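You operate a simulated robot arm through the tools that you are given. There is no shell and no other tool. Be economical: measure what you need, move in short steps, check, and stop when the job is done.

You are at the controls of a simulated robot arm. One attempt, no reset.

Task
Put one of the dated cedar blocks from the island top by the press on the white dish.

Only the result counts: the job must be done as asked and must still hold three seconds after the hand-in. Knocking over, shifting, dropping, spilling or breaking anything else fails it.

Robot
A 7-joint arm with a two-finger parallel gripper, fixed in place. Base frame: the origin is at the foot of the arm, x ahead of it, y to its left, z up; the work surface is at about z = 0. Units: cm, degrees, N and s.
With the tool pointing down near the work surface it reaches from about 24 to 62 cm from the base axis. Its first joint turns from -66.0 to 66.0 degrees. Payload 2.6 kg.
The tool frame sits at the grasp point between the pads (the TCP): z along the fingers, y along the line on which they close. The tips reach 3 cm beyond it. Largest opening 9.4 cm; finger width 2.8, thickness 1; the body of the gripper, 5 by 9.6 cm, starts 5.5 cm behind the TCP.
Orientation is that of the tool frame in the base frame, as a unit quaternion [x, y, z, w]. With the fingers straight down and closing along the base's y, the tool's x points along the base's -x, its y along +y and its z along -z.

Tools
- The arm moves only by the tool step_arm. Its argument "increments" is a list of rows, each an object of numbers (a shift or turn left out is 0, a gripper value left out holds the last): "tx", "ty", "tz": the shift along the tool's x, y, z in cm; "ax", "ay", "az": the turn, a rotation vector about the tool's x, y, z in degrees; "claw": the opening, from 0 (shut) to 1 (fully open). In form: [{"tx": .., "ty": .., "tz": .., "ax": .., "ay": .., "az": .., "claw": ..}, ...]. A call has 1 to 10 rows; each row shifts and turns the commanded pose from where the row before left it, along the tool's axes as they then stand. Rows are played at 5 a second. More than 5 cm and 8.6 degrees between two rows, or a gripper value outside its range, and nothing of the call is played. Where a pose cannot be reached the arm comes as near as it can. A force on the tool above 40 N (or 10 N above the force at the start of the call, whichever is more), or a blocked arm, ends the call early, and 0.2 s more pass. The fingers move at their own pace (about 7.2 cm/s each) and stop on an object; they squeeze with about 24 N. The grip force told is the motor's: it shows also when the fingers shut on nothing. Time passes only in rows, and 0.2 s behind the last, so rows that do not move let the fingers close. It gives the time, the measured TCP pose, the force on the tool (base axes), the opening and the grip force at its end, in the units of the frame above (readings bear some noise), and new pictures: "show" is both (left out), scene, wrist or none.
- Cameras (640 x 400 px; columns grow to the right, rows downward): "scene" is fixed at [2.22, 42.83, 55]; the picture's right is [-0.86, -0.50, 0.00], its down [-0.35, 0.59, -0.73] and it looks along [0.37, -0.63, -0.69] (base axes); focal length 333 px, centre (320, 200). "wrist" rides on the gripper at [7.6, 1.4, -10.2] in the tool frame; the picture's right is [-0.18, 0.98, 0.00], its down [-0.75, -0.14, -0.64] and it looks along [-0.63, -0.12, 0.77] (tool axes); focal length 243 px, centre (320, 200). There is no depth. A picture from a camera that has moved, and an enlarged one, comes with that camera's place and axes in the base frame and with its lens.
- close_up(camera, box): a new picture of the part [left, top, right, bottom] of that camera's present view, enlarged. It takes no simulated time.
- finish_job(): hands the job in; it is judged then, once.

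Go step by step. Nothing tells you positions but the pictures and the camera data: compare them with the known pose of the tool, close in by small moves and look again before you grip or let go. The budget is 90 turns and 170 pictures, counting those below and the enlarged ones. Unless the task says otherwise, let go and move clear before handing in, and close with one line.

The tools are called after "Call:" by a JSON object that holds its "fn" and its "kwargs". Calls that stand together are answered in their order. step_arm: Moves the arm, as the interface text tells. Its arguments: {"type":"object","properties":{"increments":{"type":"array","items":{"type":"object","properties":{"tx":{"type":"number"},"ty":{"type":"number"},"tz":{"type":"number"},"ax":{"type":"number"},"ay":{"type":"number"},"az":{"type":"number"},"claw":{"type":"number"}}}},"show":{"type":"string","enum":["both","scene","wrist","none"]}},"required":["increments"]} The other tools are called the same way: close_up (camera, box) takes an enlarged picture of a part of a camera's view; finish_job () hands the job in.

At the start:

```text
clock: 0.0
eef_pos: [43.8, 6.99, 26.85]
ee_rot: [-0.001, 1.0, 0.001, 0.0]
wrist_force: [-0.1, 0.1, 0.0]
opening: 9.38
grasp_force: 0.0
```

scene: 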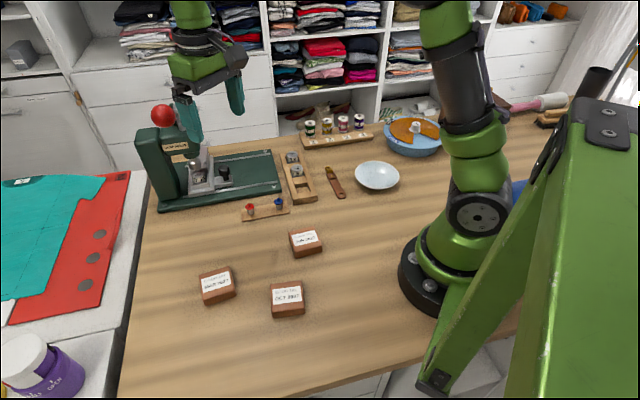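
wrist: 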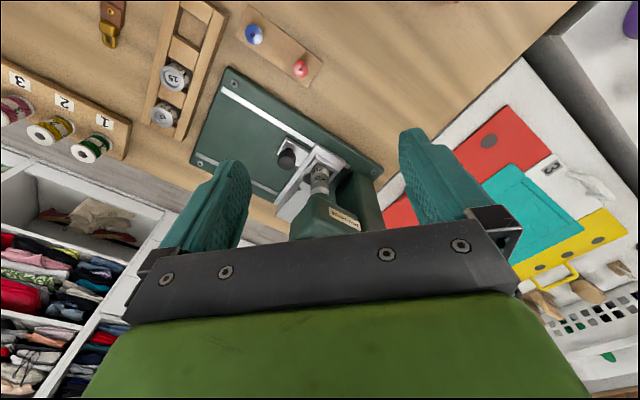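

I see three labelled cedar blocks on the table and a white dish near the press. I'll read the labels and check the dish first.

Call:
{"fn": "close_up", "kwargs": {"camera": "scene", "box": [190, 220, 340, 325]}}

Call:
{"fn": "close_up", "kwargs": {"camera": "scene", "box": [230, 110, 450, 240]}}

```text
3.81 times, centred on (265, 272) of scene
camera zoom: at [2.22, 42.83, 55.0], right [-0.86, -0.5, 0.0], down [-0.35, 0.59, -0.73], along [0.37, -0.63, -0.69], focal length 1269 px, centre (530, -76)
```

zoom: 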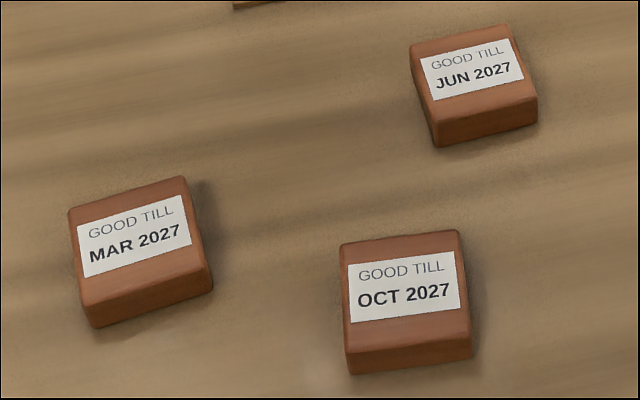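

```text
2.91 times, centred on (340, 175) of scene
camera zoom: at [2.22, 42.83, 55.0], right [-0.86, -0.5, 0.0], down [-0.35, 0.59, -0.73], along [0.37, -0.63, -0.69], focal length 969 px, centre (262, 273)
```

zoom: 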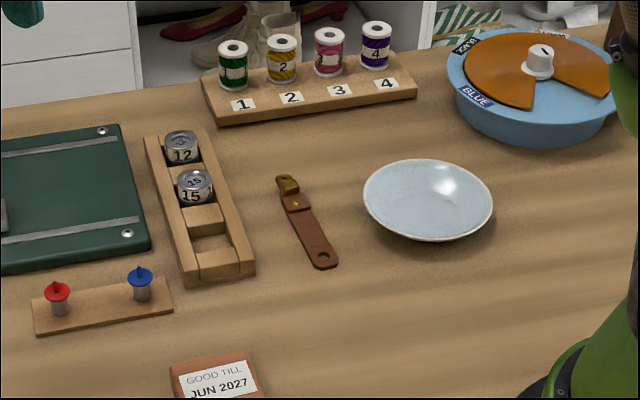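

All three blocks carry dates, so any will do. The MAR block is easiest to reach, at about (35.3, 23.0) with its sides at roughly 52°/142°. The dish is near (23, -21). I'll move above the MAR block and turn.

Call:
{"fn": "step_arm", "kwargs": {"increments": [{"tx": 2.1, "ty": 4}, {"tx": 2.1, "ty": 4}, {"tx": 2.1, "ty": 4}, {"tx": 2.2, "ty": 4}, {"az": -8.5}, {"az": -8.5}, {"az": -8.5}, {"az": -8.5}, {"az": -8.5}, {"az": -8.5}]}}

```text
clock: 2.2
eef_pos: [35.34, 22.86, 26.87]
ee_rot: [-0.432, 0.902, 0.0, -0.001]
wrist_force: [-0.4, 0.5, -0.8]
opening: 9.39
grasp_force: 0.0
camera wrist: at [29.39, 18.01, 36.98], right [-0.65, 0.76, 0.0], down [0.58, 0.5, 0.64], along [0.49, 0.42, -0.77], focal length 243 px, centre (320, 200)
```

scene: 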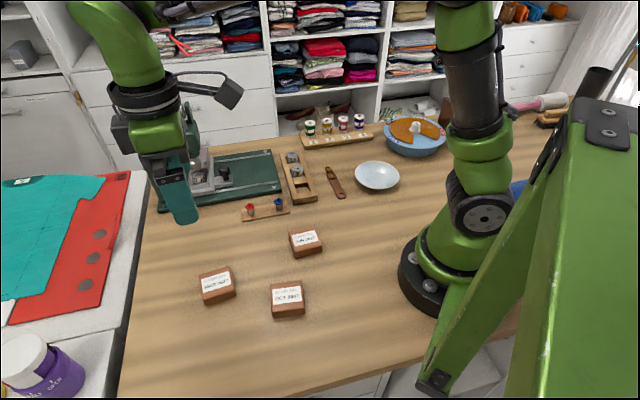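
wrist: 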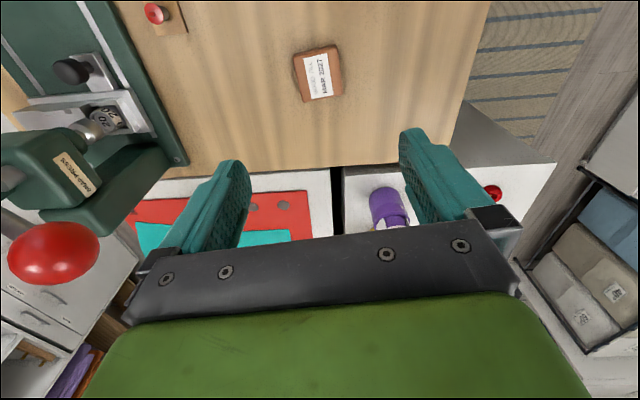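

The block's centre is at about (35.6, 22.8) and the fingers already line up with its sides. I'll descend part way and check again.

Call:
{"fn": "step_arm", "kwargs": {"increments": [{"ty": -0.25, "tx": -0.2, "tz": 4}, {"tz": 4}, {"tz": 4}, {"tz": 4}, {"tz": 2}]}}

```text
clock: 3.4
eef_pos: [35.65, 22.89, 8.74]
ee_rot: [-0.43, 0.903, 0.0, 0.0]
wrist_force: [-0.5, -0.9, -0.5]
opening: 9.37
grasp_force: 0.1
camera wrist: at [29.65, 18.09, 18.97], right [-0.65, 0.76, 0.0], down [0.58, 0.5, 0.64], along [0.49, 0.42, -0.77], focal length 243 px, centre (320, 200)
```

scene: 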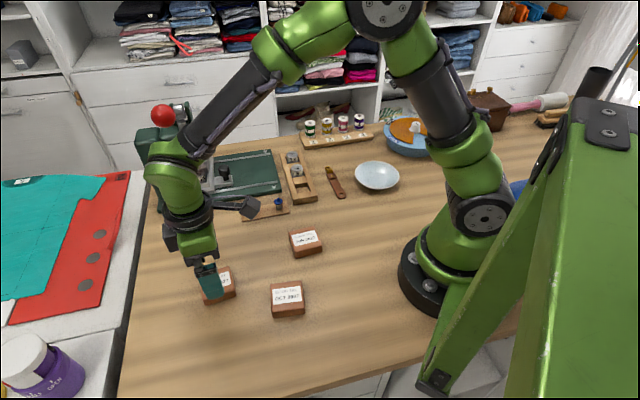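
wrist: 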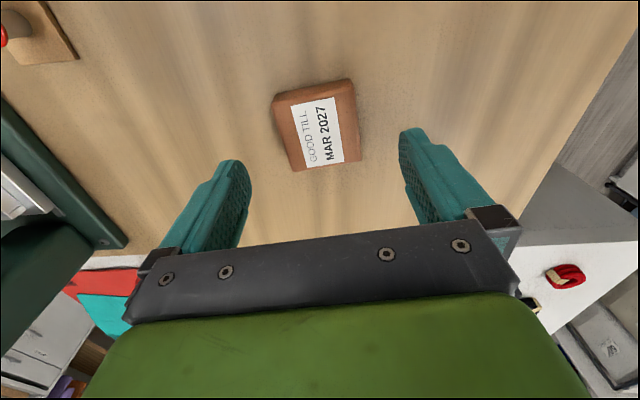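

The block is still centred between the fingers to within a few millimetres. I'll correct slightly, lower to grip height and close.

Call:
{"fn": "step_arm", "kwargs": {"increments": [{"ty": 0.2, "tx": 0.3, "tz": 2.5}, {"tz": 1.5}, {"tz": 1.0}]}}

Call:
{"fn": "close_up", "kwargs": {"camera": "scene", "box": [150, 220, 310, 320]}}

```text
clock: 4.2
eef_pos: [35.34, 22.81, 3.86]
ee_rot: [-0.43, 0.903, 0.0, 0.0]
wrist_force: [0.6, -0.2, -0.3]
opening: 9.4
grasp_force: 0.1
camera wrist: at [29.32, 17.96, 13.98], right [-0.65, 0.76, 0.0], down [0.58, 0.5, 0.64], along [0.49, 0.42, -0.77], focal length 243 px, centre (320, 200)
```

scene: 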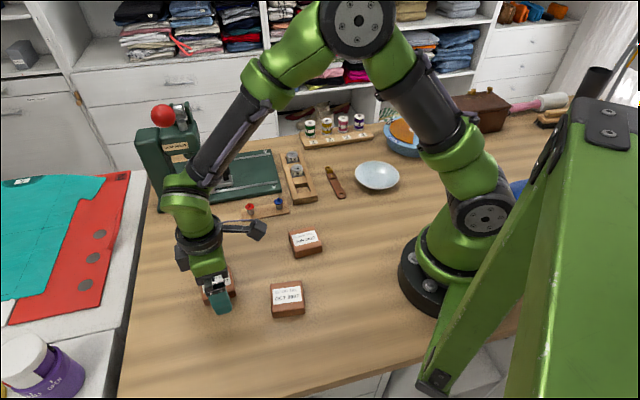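
wrist: 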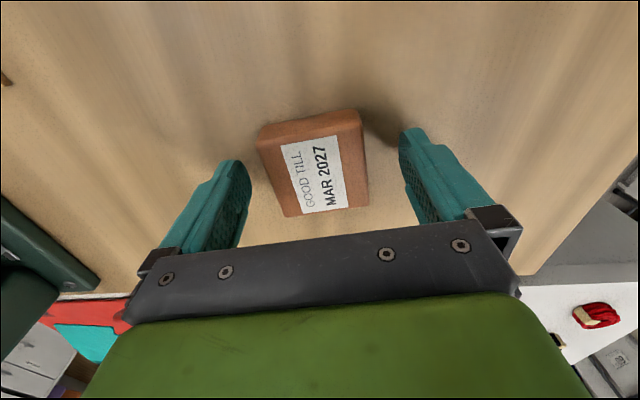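

```text
4.00 times, centred on (230, 270) of scene
camera zoom: at [2.22, 42.83, 55.0], right [-0.86, -0.5, 0.0], down [-0.35, 0.59, -0.73], along [0.37, -0.63, -0.69], focal length 1333 px, centre (680, -80)
```

zoom: 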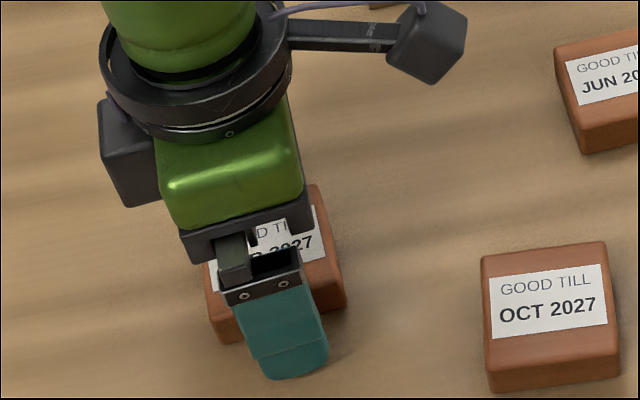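

The fingers straddle the block cleanly. Closing now.

Call:
{"fn": "step_arm", "kwargs": {"increments": [{"claw": 0.6}, {"claw": 0.4}, {"claw": 0.4}, {"claw": 0.4}, {"claw": 0.4}], "show": "wrist"}}

```text
clock: 5.4
eef_pos: [35.3, 22.73, 3.77]
ee_rot: [-0.431, 0.902, -0.001, 0.001]
wrist_force: [-0.5, 0.5, 0.3]
opening: 5.69
grasp_force: 24.3
camera wrist: at [29.33, 17.96, 14.0], right [-0.65, 0.76, 0.0], down [0.58, 0.5, 0.64], along [0.49, 0.42, -0.77], focal length 243 px, centre (320, 200)
```

wrist: 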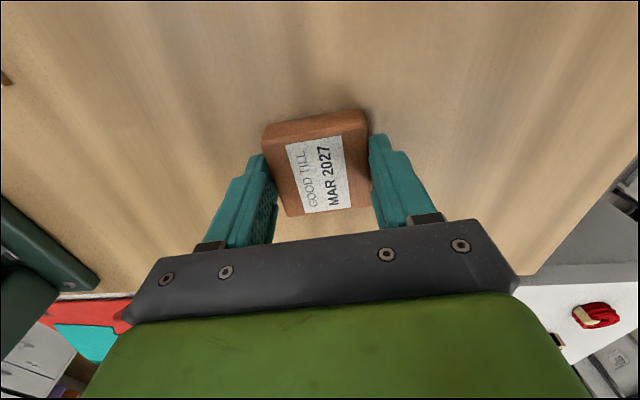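

The block is gripped at 5.7 cm. Lifting straight up.

Call:
{"fn": "step_arm", "kwargs": {"increments": [{"tz": -2}, {"tz": -3}, {"tz": -4}, {"tz": -4}, {"tz": -4}]}}

```text
clock: 6.6
eef_pos: [35.14, 22.74, 20.85]
ee_rot: [-0.431, 0.902, -0.001, 0.001]
wrist_force: [0.1, 0.7, -0.4]
opening: 5.68
grasp_force: 24.3
camera wrist: at [29.24, 17.89, 31.02], right [-0.65, 0.76, 0.0], down [0.58, 0.5, 0.64], along [0.49, 0.42, -0.77], focal length 243 px, centre (320, 200)
```

scene: 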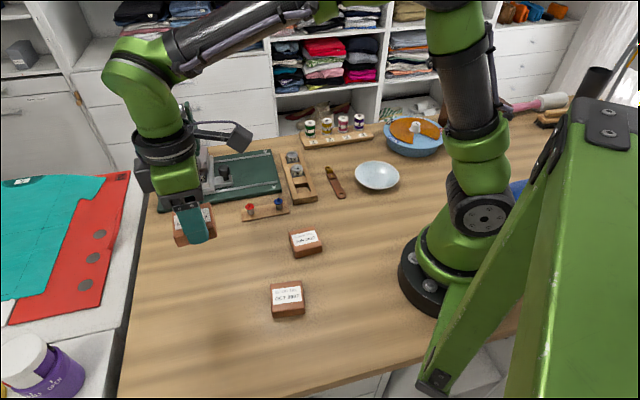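
wrist: 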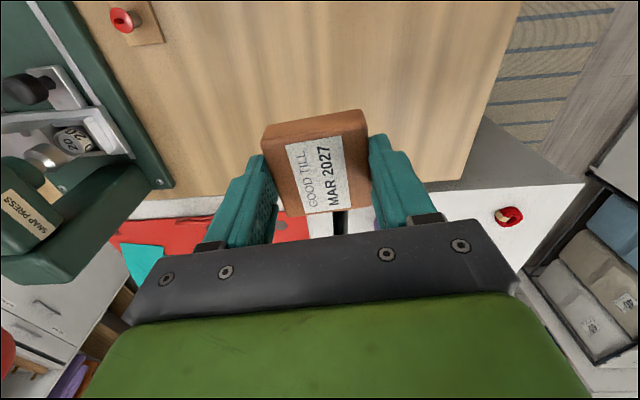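

The block is held firmly. I'll turn the tool back and carry it toward the dish at this height.

Call:
{"fn": "step_arm", "kwargs": {"increments": [{"az": 8.5}, {"az": 8.5}, {"az": 8.5}, {"az": 8.5}, {"az": 8.5}, {"az": 8.5}, {"ty": -4}, {"ty": -4}, {"ty": -4}, {"ty": -4}], "show": "scene"}}

Call:
{"fn": "step_arm", "kwargs": {"increments": [{"ty": -4, "tx": 1}, {"ty": -4, "tx": 1}, {"ty": -4, "tx": 1}, {"ty": -4, "tx": 1}, {"ty": -4, "tx": 1}, {"az": 8}, {"az": 8}, {"az": 8}, {"az": 8}]}}

```text
clock: 8.8
eef_pos: [35.23, 6.73, 20.81]
ee_rot: [-0.001, 1.0, 0.0, 0.0]
wrist_force: [0.5, -0.3, -0.8]
opening: 5.7
grasp_force: 23.8
```

scene: 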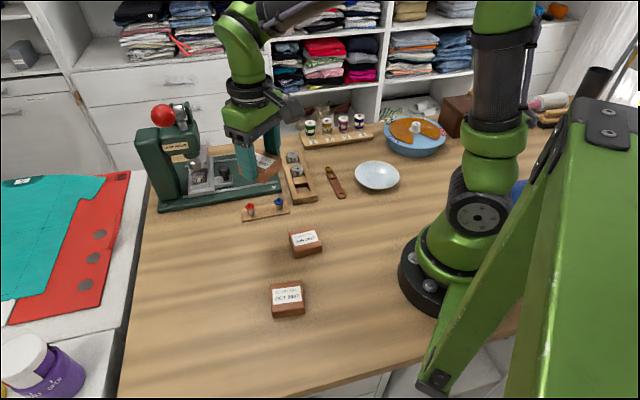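

```text
clock: 10.8
eef_pos: [30.34, -13.19, 20.85]
ee_rot: [0.276, 0.961, 0.0, 0.001]
wrist_force: [0.4, 0.7, 0.1]
opening: 5.69
grasp_force: 24.7
camera wrist: at [24.58, -7.8, 31.0], right [0.68, 0.73, 0.0], down [0.56, -0.52, 0.64], along [0.47, -0.44, -0.77], focal length 243 px, centre (320, 200)
```

scene: 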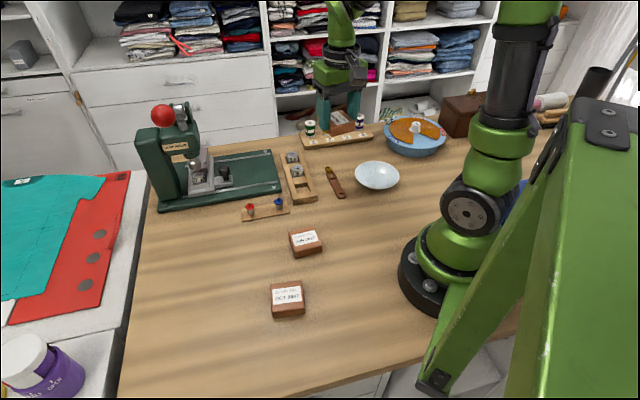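
wrist: 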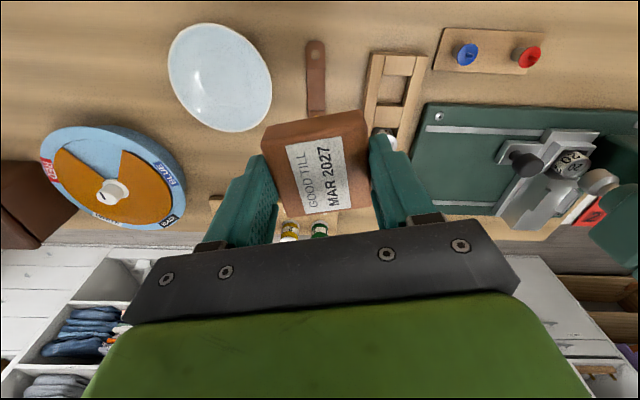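

From both views the dish centre is at about (22.5, -20.4), with its rim about 2 cm high. I'll move over it at this height.

Call:
{"fn": "step_arm", "kwargs": {"increments": [{"tx": 0.94, "ty": -3.42}, {"tx": 0.94, "ty": -3.42}, {"tx": 0.93, "ty": -3.41}, {}]}}

```text
clock: 11.8
eef_pos: [22.62, -20.41, 20.92]
ee_rot: [0.275, 0.961, 0.0, 0.001]
wrist_force: [0.0, 0.2, -0.3]
opening: 5.69
grasp_force: 24.1
camera wrist: at [16.71, -15.02, 31.02], right [0.68, 0.74, 0.0], down [0.56, -0.52, 0.64], along [0.47, -0.43, -0.77], focal length 243 px, centre (320, 200)
```

scene: 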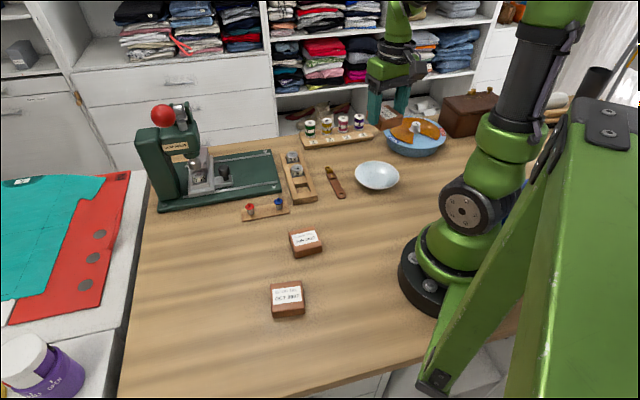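
wrist: 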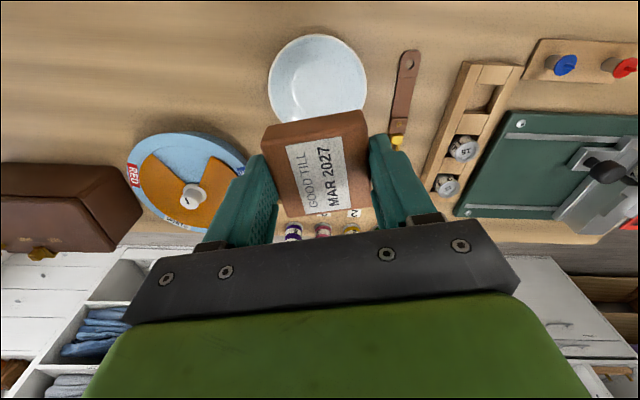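

The block is roughly over the dish, to within a centimetre. I'll descend part way and refine the alignment.

Call:
{"fn": "step_arm", "kwargs": {"increments": [{"tz": 4}, {"tz": 4}, {"tz": 2}, {}]}}

Call:
{"fn": "close_up", "kwargs": {"camera": "scene", "box": [310, 110, 450, 198]}}

```text
clock: 12.8
eef_pos: [22.33, -20.46, 10.79]
ee_rot: [0.276, 0.961, 0.001, 0.0]
wrist_force: [-0.3, 0.1, 0.2]
opening: 5.69
grasp_force: 23.8
camera wrist: at [16.71, -14.99, 20.96], right [0.68, 0.74, 0.0], down [0.56, -0.52, 0.64], along [0.47, -0.43, -0.77], focal length 243 px, centre (320, 200)
```

scene: 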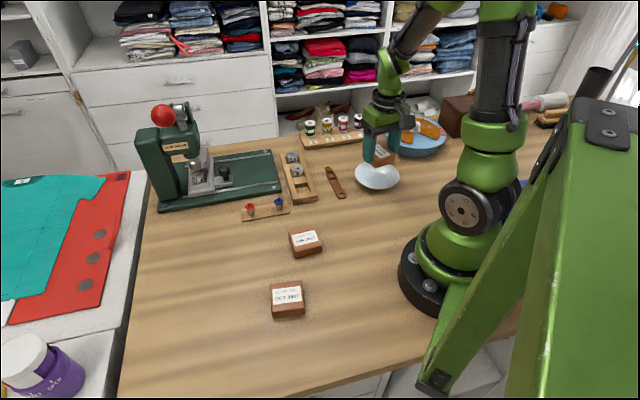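
wrist: 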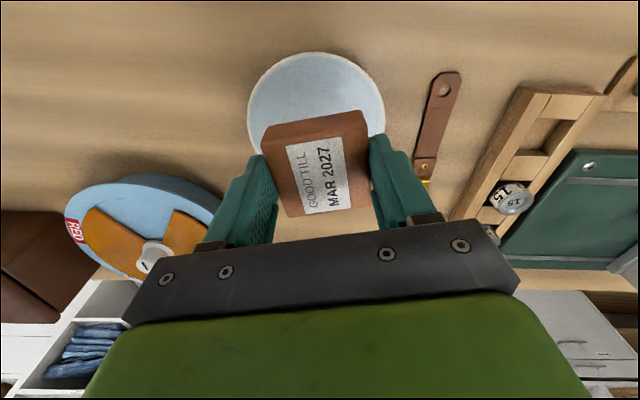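

```text
4.55 times, centred on (380, 154) of scene
camera zoom: at [2.22, 42.83, 55.0], right [-0.86, -0.5, 0.0], down [-0.35, 0.59, -0.73], along [0.37, -0.63, -0.69], focal length 1514 px, centre (47, 409)
```

zoom: 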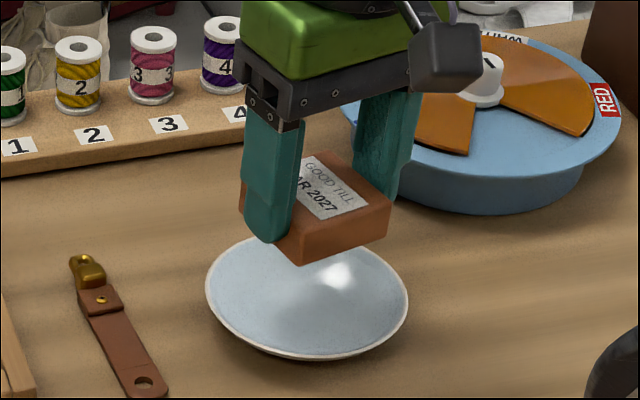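

The alignment looks good in both views. I'll go lower and check again before touching the dish.

Call:
{"fn": "step_arm", "kwargs": {"increments": [{"tz": 2}, {"tz": 1.8}, {}]}}

Call:
{"fn": "close_up", "kwargs": {"camera": "scene", "box": [310, 125, 430, 200]}}

```text
clock: 13.6
eef_pos: [22.3, -20.32, 6.99]
ee_rot: [0.275, 0.961, 0.0, 0.001]
wrist_force: [-0.1, 0.0, -0.5]
opening: 5.71
grasp_force: 24.0
camera wrist: at [16.68, -14.97, 17.2], right [0.68, 0.74, 0.0], down [0.56, -0.52, 0.64], along [0.47, -0.43, -0.77], focal length 243 px, centre (320, 200)
```

scene: 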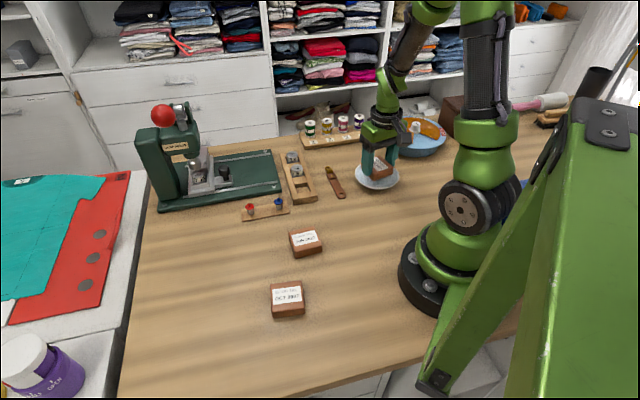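
wrist: 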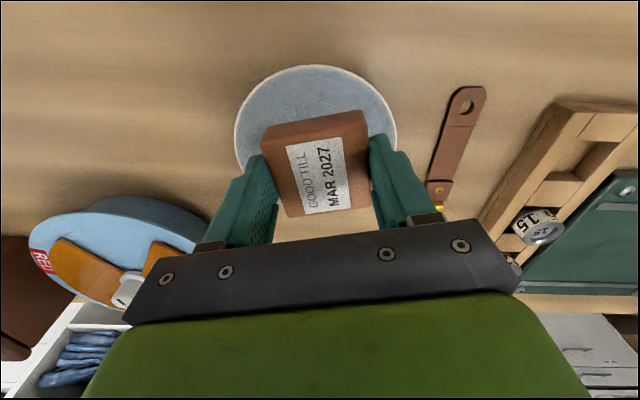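

```text
5.33 times, centred on (370, 162) of scene
camera zoom: at [2.22, 42.83, 55.0], right [-0.86, -0.5, 0.0], down [-0.35, 0.59, -0.73], along [0.37, -0.63, -0.69], focal length 1777 px, centre (53, 400)
```

zoom: 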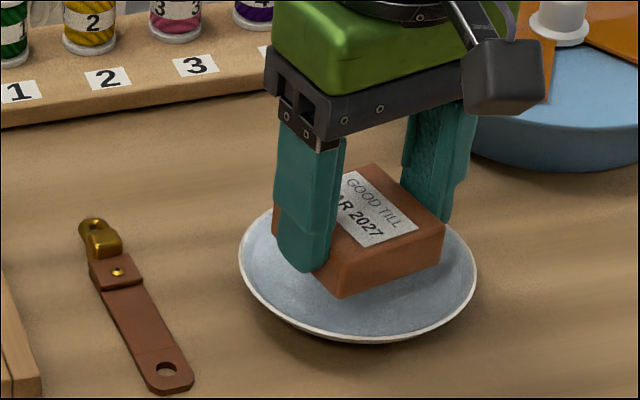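

The block is centred over the dish. I'll lower it slowly until it touches.

Call:
{"fn": "step_arm", "kwargs": {"increments": [{"tz": 0.6}, {"tz": 0.5}, {"tz": 0.3}, {}], "show": "wrist"}}

Call:
{"fn": "close_up", "kwargs": {"camera": "scene", "box": [330, 138, 420, 200]}}

```text
clock: 14.6
eef_pos: [22.53, -20.36, 5.5]
ee_rot: [0.276, 0.961, 0.0, 0.0]
wrist_force: [-0.3, -0.3, 0.3]
opening: 5.7
grasp_force: 23.7
camera wrist: at [16.67, -14.98, 15.8], right [0.68, 0.74, 0.0], down [0.56, -0.52, 0.64], along [0.47, -0.43, -0.77], focal length 243 px, centre (320, 200)
```

wrist: 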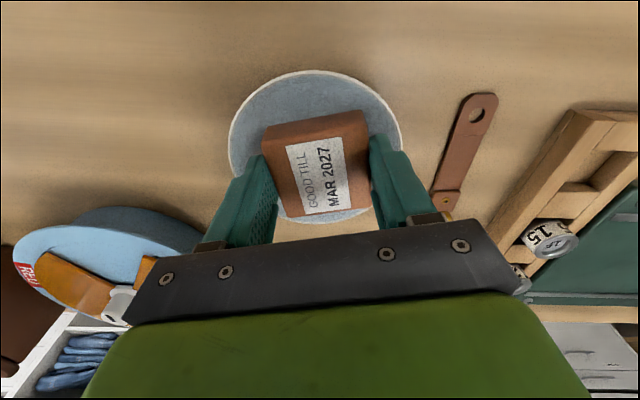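

```text
6.45 times, centred on (375, 169) of scene
camera zoom: at [2.22, 42.83, 55.0], right [-0.86, -0.5, 0.0], down [-0.35, 0.59, -0.73], along [0.37, -0.63, -0.69], focal length 2150 px, centre (-35, 400)
```

zoom: 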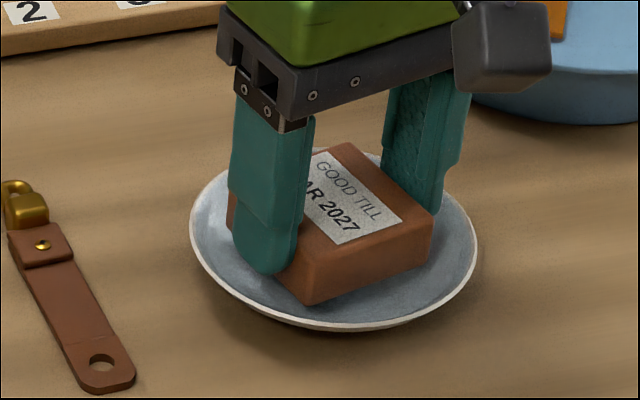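

Still centred with clearance all round, and no contact yet. Continuing in small steps while watching the force.

Call:
{"fn": "step_arm", "kwargs": {"increments": [{"tz": 0.2}, {"tz": 0.2}, {}], "show": "none"}}

Call:
{"fn": "step_arm", "kwargs": {"increments": [{"tz": 0.15}, {"tz": 0.1}, {}], "show": "none"}}

Call:
{"fn": "close_up", "kwargs": {"camera": "scene", "box": [330, 138, 420, 200]}}

```text
clock: 15.4
eef_pos: [22.43, -20.48, 5.2]
ee_rot: [0.276, 0.961, 0.0, 0.0]
wrist_force: [0.7, 1.0, 1.5]
opening: 5.71
grasp_force: 24.1
```

```text
clock: 16.2
eef_pos: [22.47, -20.45, 5.02]
ee_rot: [0.276, 0.961, 0.0, 0.001]
wrist_force: [-3.5, -2.8, 14.0]
opening: 5.68
grasp_force: 24.4
```

```text
6.45 times, centred on (375, 169) of scene
camera zoom: at [2.22, 42.83, 55.0], right [-0.86, -0.5, 0.0], down [-0.35, 0.59, -0.73], along [0.37, -0.63, -0.69], focal length 2150 px, centre (-35, 400)
```

zoom: 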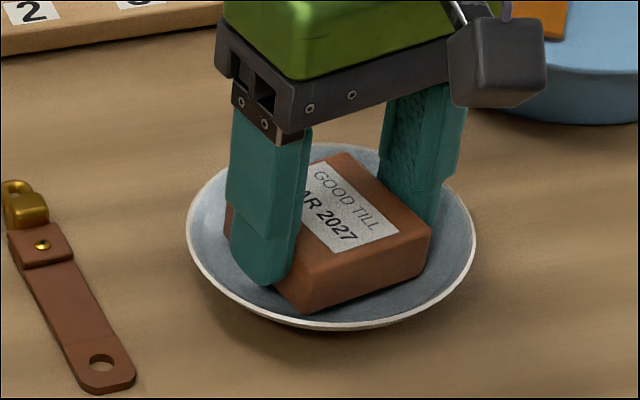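

The block is resting in the dish, with 14 N of contact. I'll ease off slightly and open the fingers only a little, so they stay inside the rim.

Call:
{"fn": "step_arm", "kwargs": {"increments": [{"tz": -0.15}, {"claw": 0.63}, {"claw": 0.66}, {"claw": 0.69}, {}], "show": "wrist"}}

Call:
{"fn": "close_up", "kwargs": {"camera": "scene", "box": [330, 138, 420, 200]}}

```text
clock: 17.4
eef_pos: [22.65, -20.47, 5.28]
ee_rot: [0.275, 0.961, 0.0, 0.0]
wrist_force: [0.2, -0.3, -0.1]
opening: 6.5
grasp_force: 0.1
camera wrist: at [16.73, -14.99, 15.3], right [0.68, 0.74, 0.0], down [0.56, -0.52, 0.64], along [0.47, -0.43, -0.77], focal length 243 px, centre (320, 200)
```

wrist: 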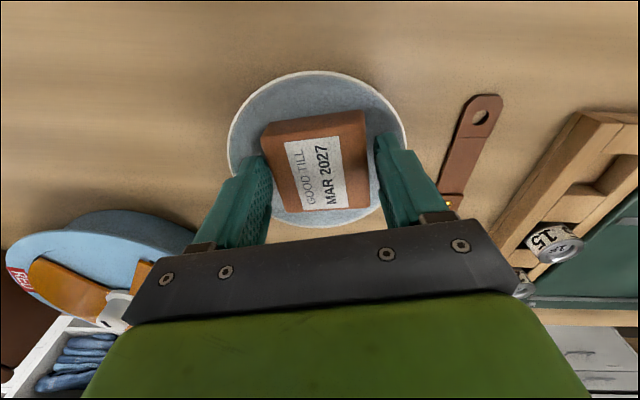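

```text
6.45 times, centred on (375, 169) of scene
camera zoom: at [2.22, 42.83, 55.0], right [-0.86, -0.5, 0.0], down [-0.35, 0.59, -0.73], along [0.37, -0.63, -0.69], focal length 2150 px, centre (-35, 400)
```

zoom: 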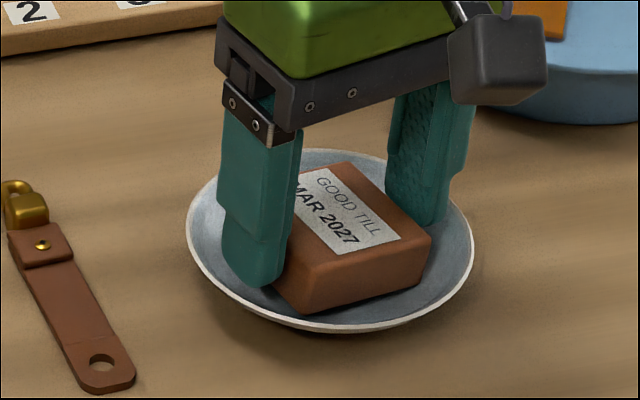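

The block has been released and sits in the dish, with the fingers clear of it. Raising straight up.

Call:
{"fn": "step_arm", "kwargs": {"increments": [{"tz": -1}, {"tz": -2}, {"tz": -4}, {"tz": -4}, {"tz": -4}, {}]}}

Call:
{"fn": "close_up", "kwargs": {"camera": "scene", "box": [310, 120, 430, 200]}}

```text
clock: 18.8
eef_pos: [22.52, -20.37, 20.17]
ee_rot: [0.275, 0.961, 0.0, 0.0]
wrist_force: [0.1, 0.0, 0.0]
opening: 6.48
grasp_force: 0.0
camera wrist: at [16.74, -15.05, 30.35], right [0.68, 0.74, 0.0], down [0.56, -0.52, 0.64], along [0.47, -0.43, -0.77], focal length 243 px, centre (320, 200)
```

scene: 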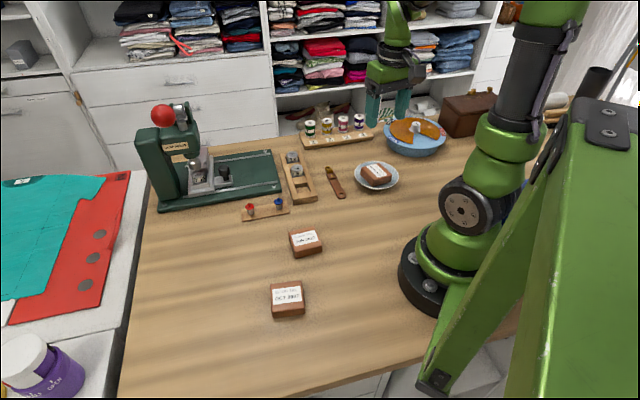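
wrist: 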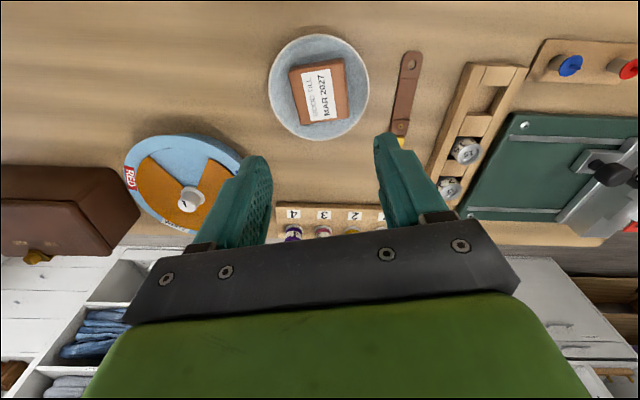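

```text
5.00 times, centred on (370, 160) of scene
camera zoom: at [2.22, 42.83, 55.0], right [-0.86, -0.5, 0.0], down [-0.35, 0.59, -0.73], along [0.37, -0.63, -0.69], focal length 1666 px, centre (70, 400)
```

zoom: 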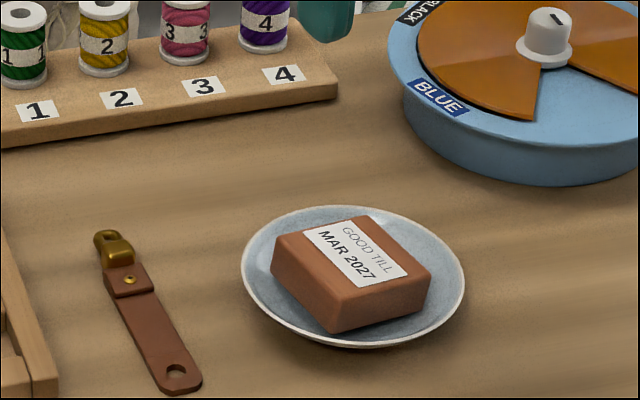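

The MAR 2027 block rests centred on the white dish, nothing else has been disturbed, and the arm is clear. Handing in.

Call:
{"fn": "finish_job", "kwargs": {}}

```text
The job is handed in.
```

One dated cedar block (MAR 2027) is on the white dish, released, with the arm clear of it, and the job is handed in.
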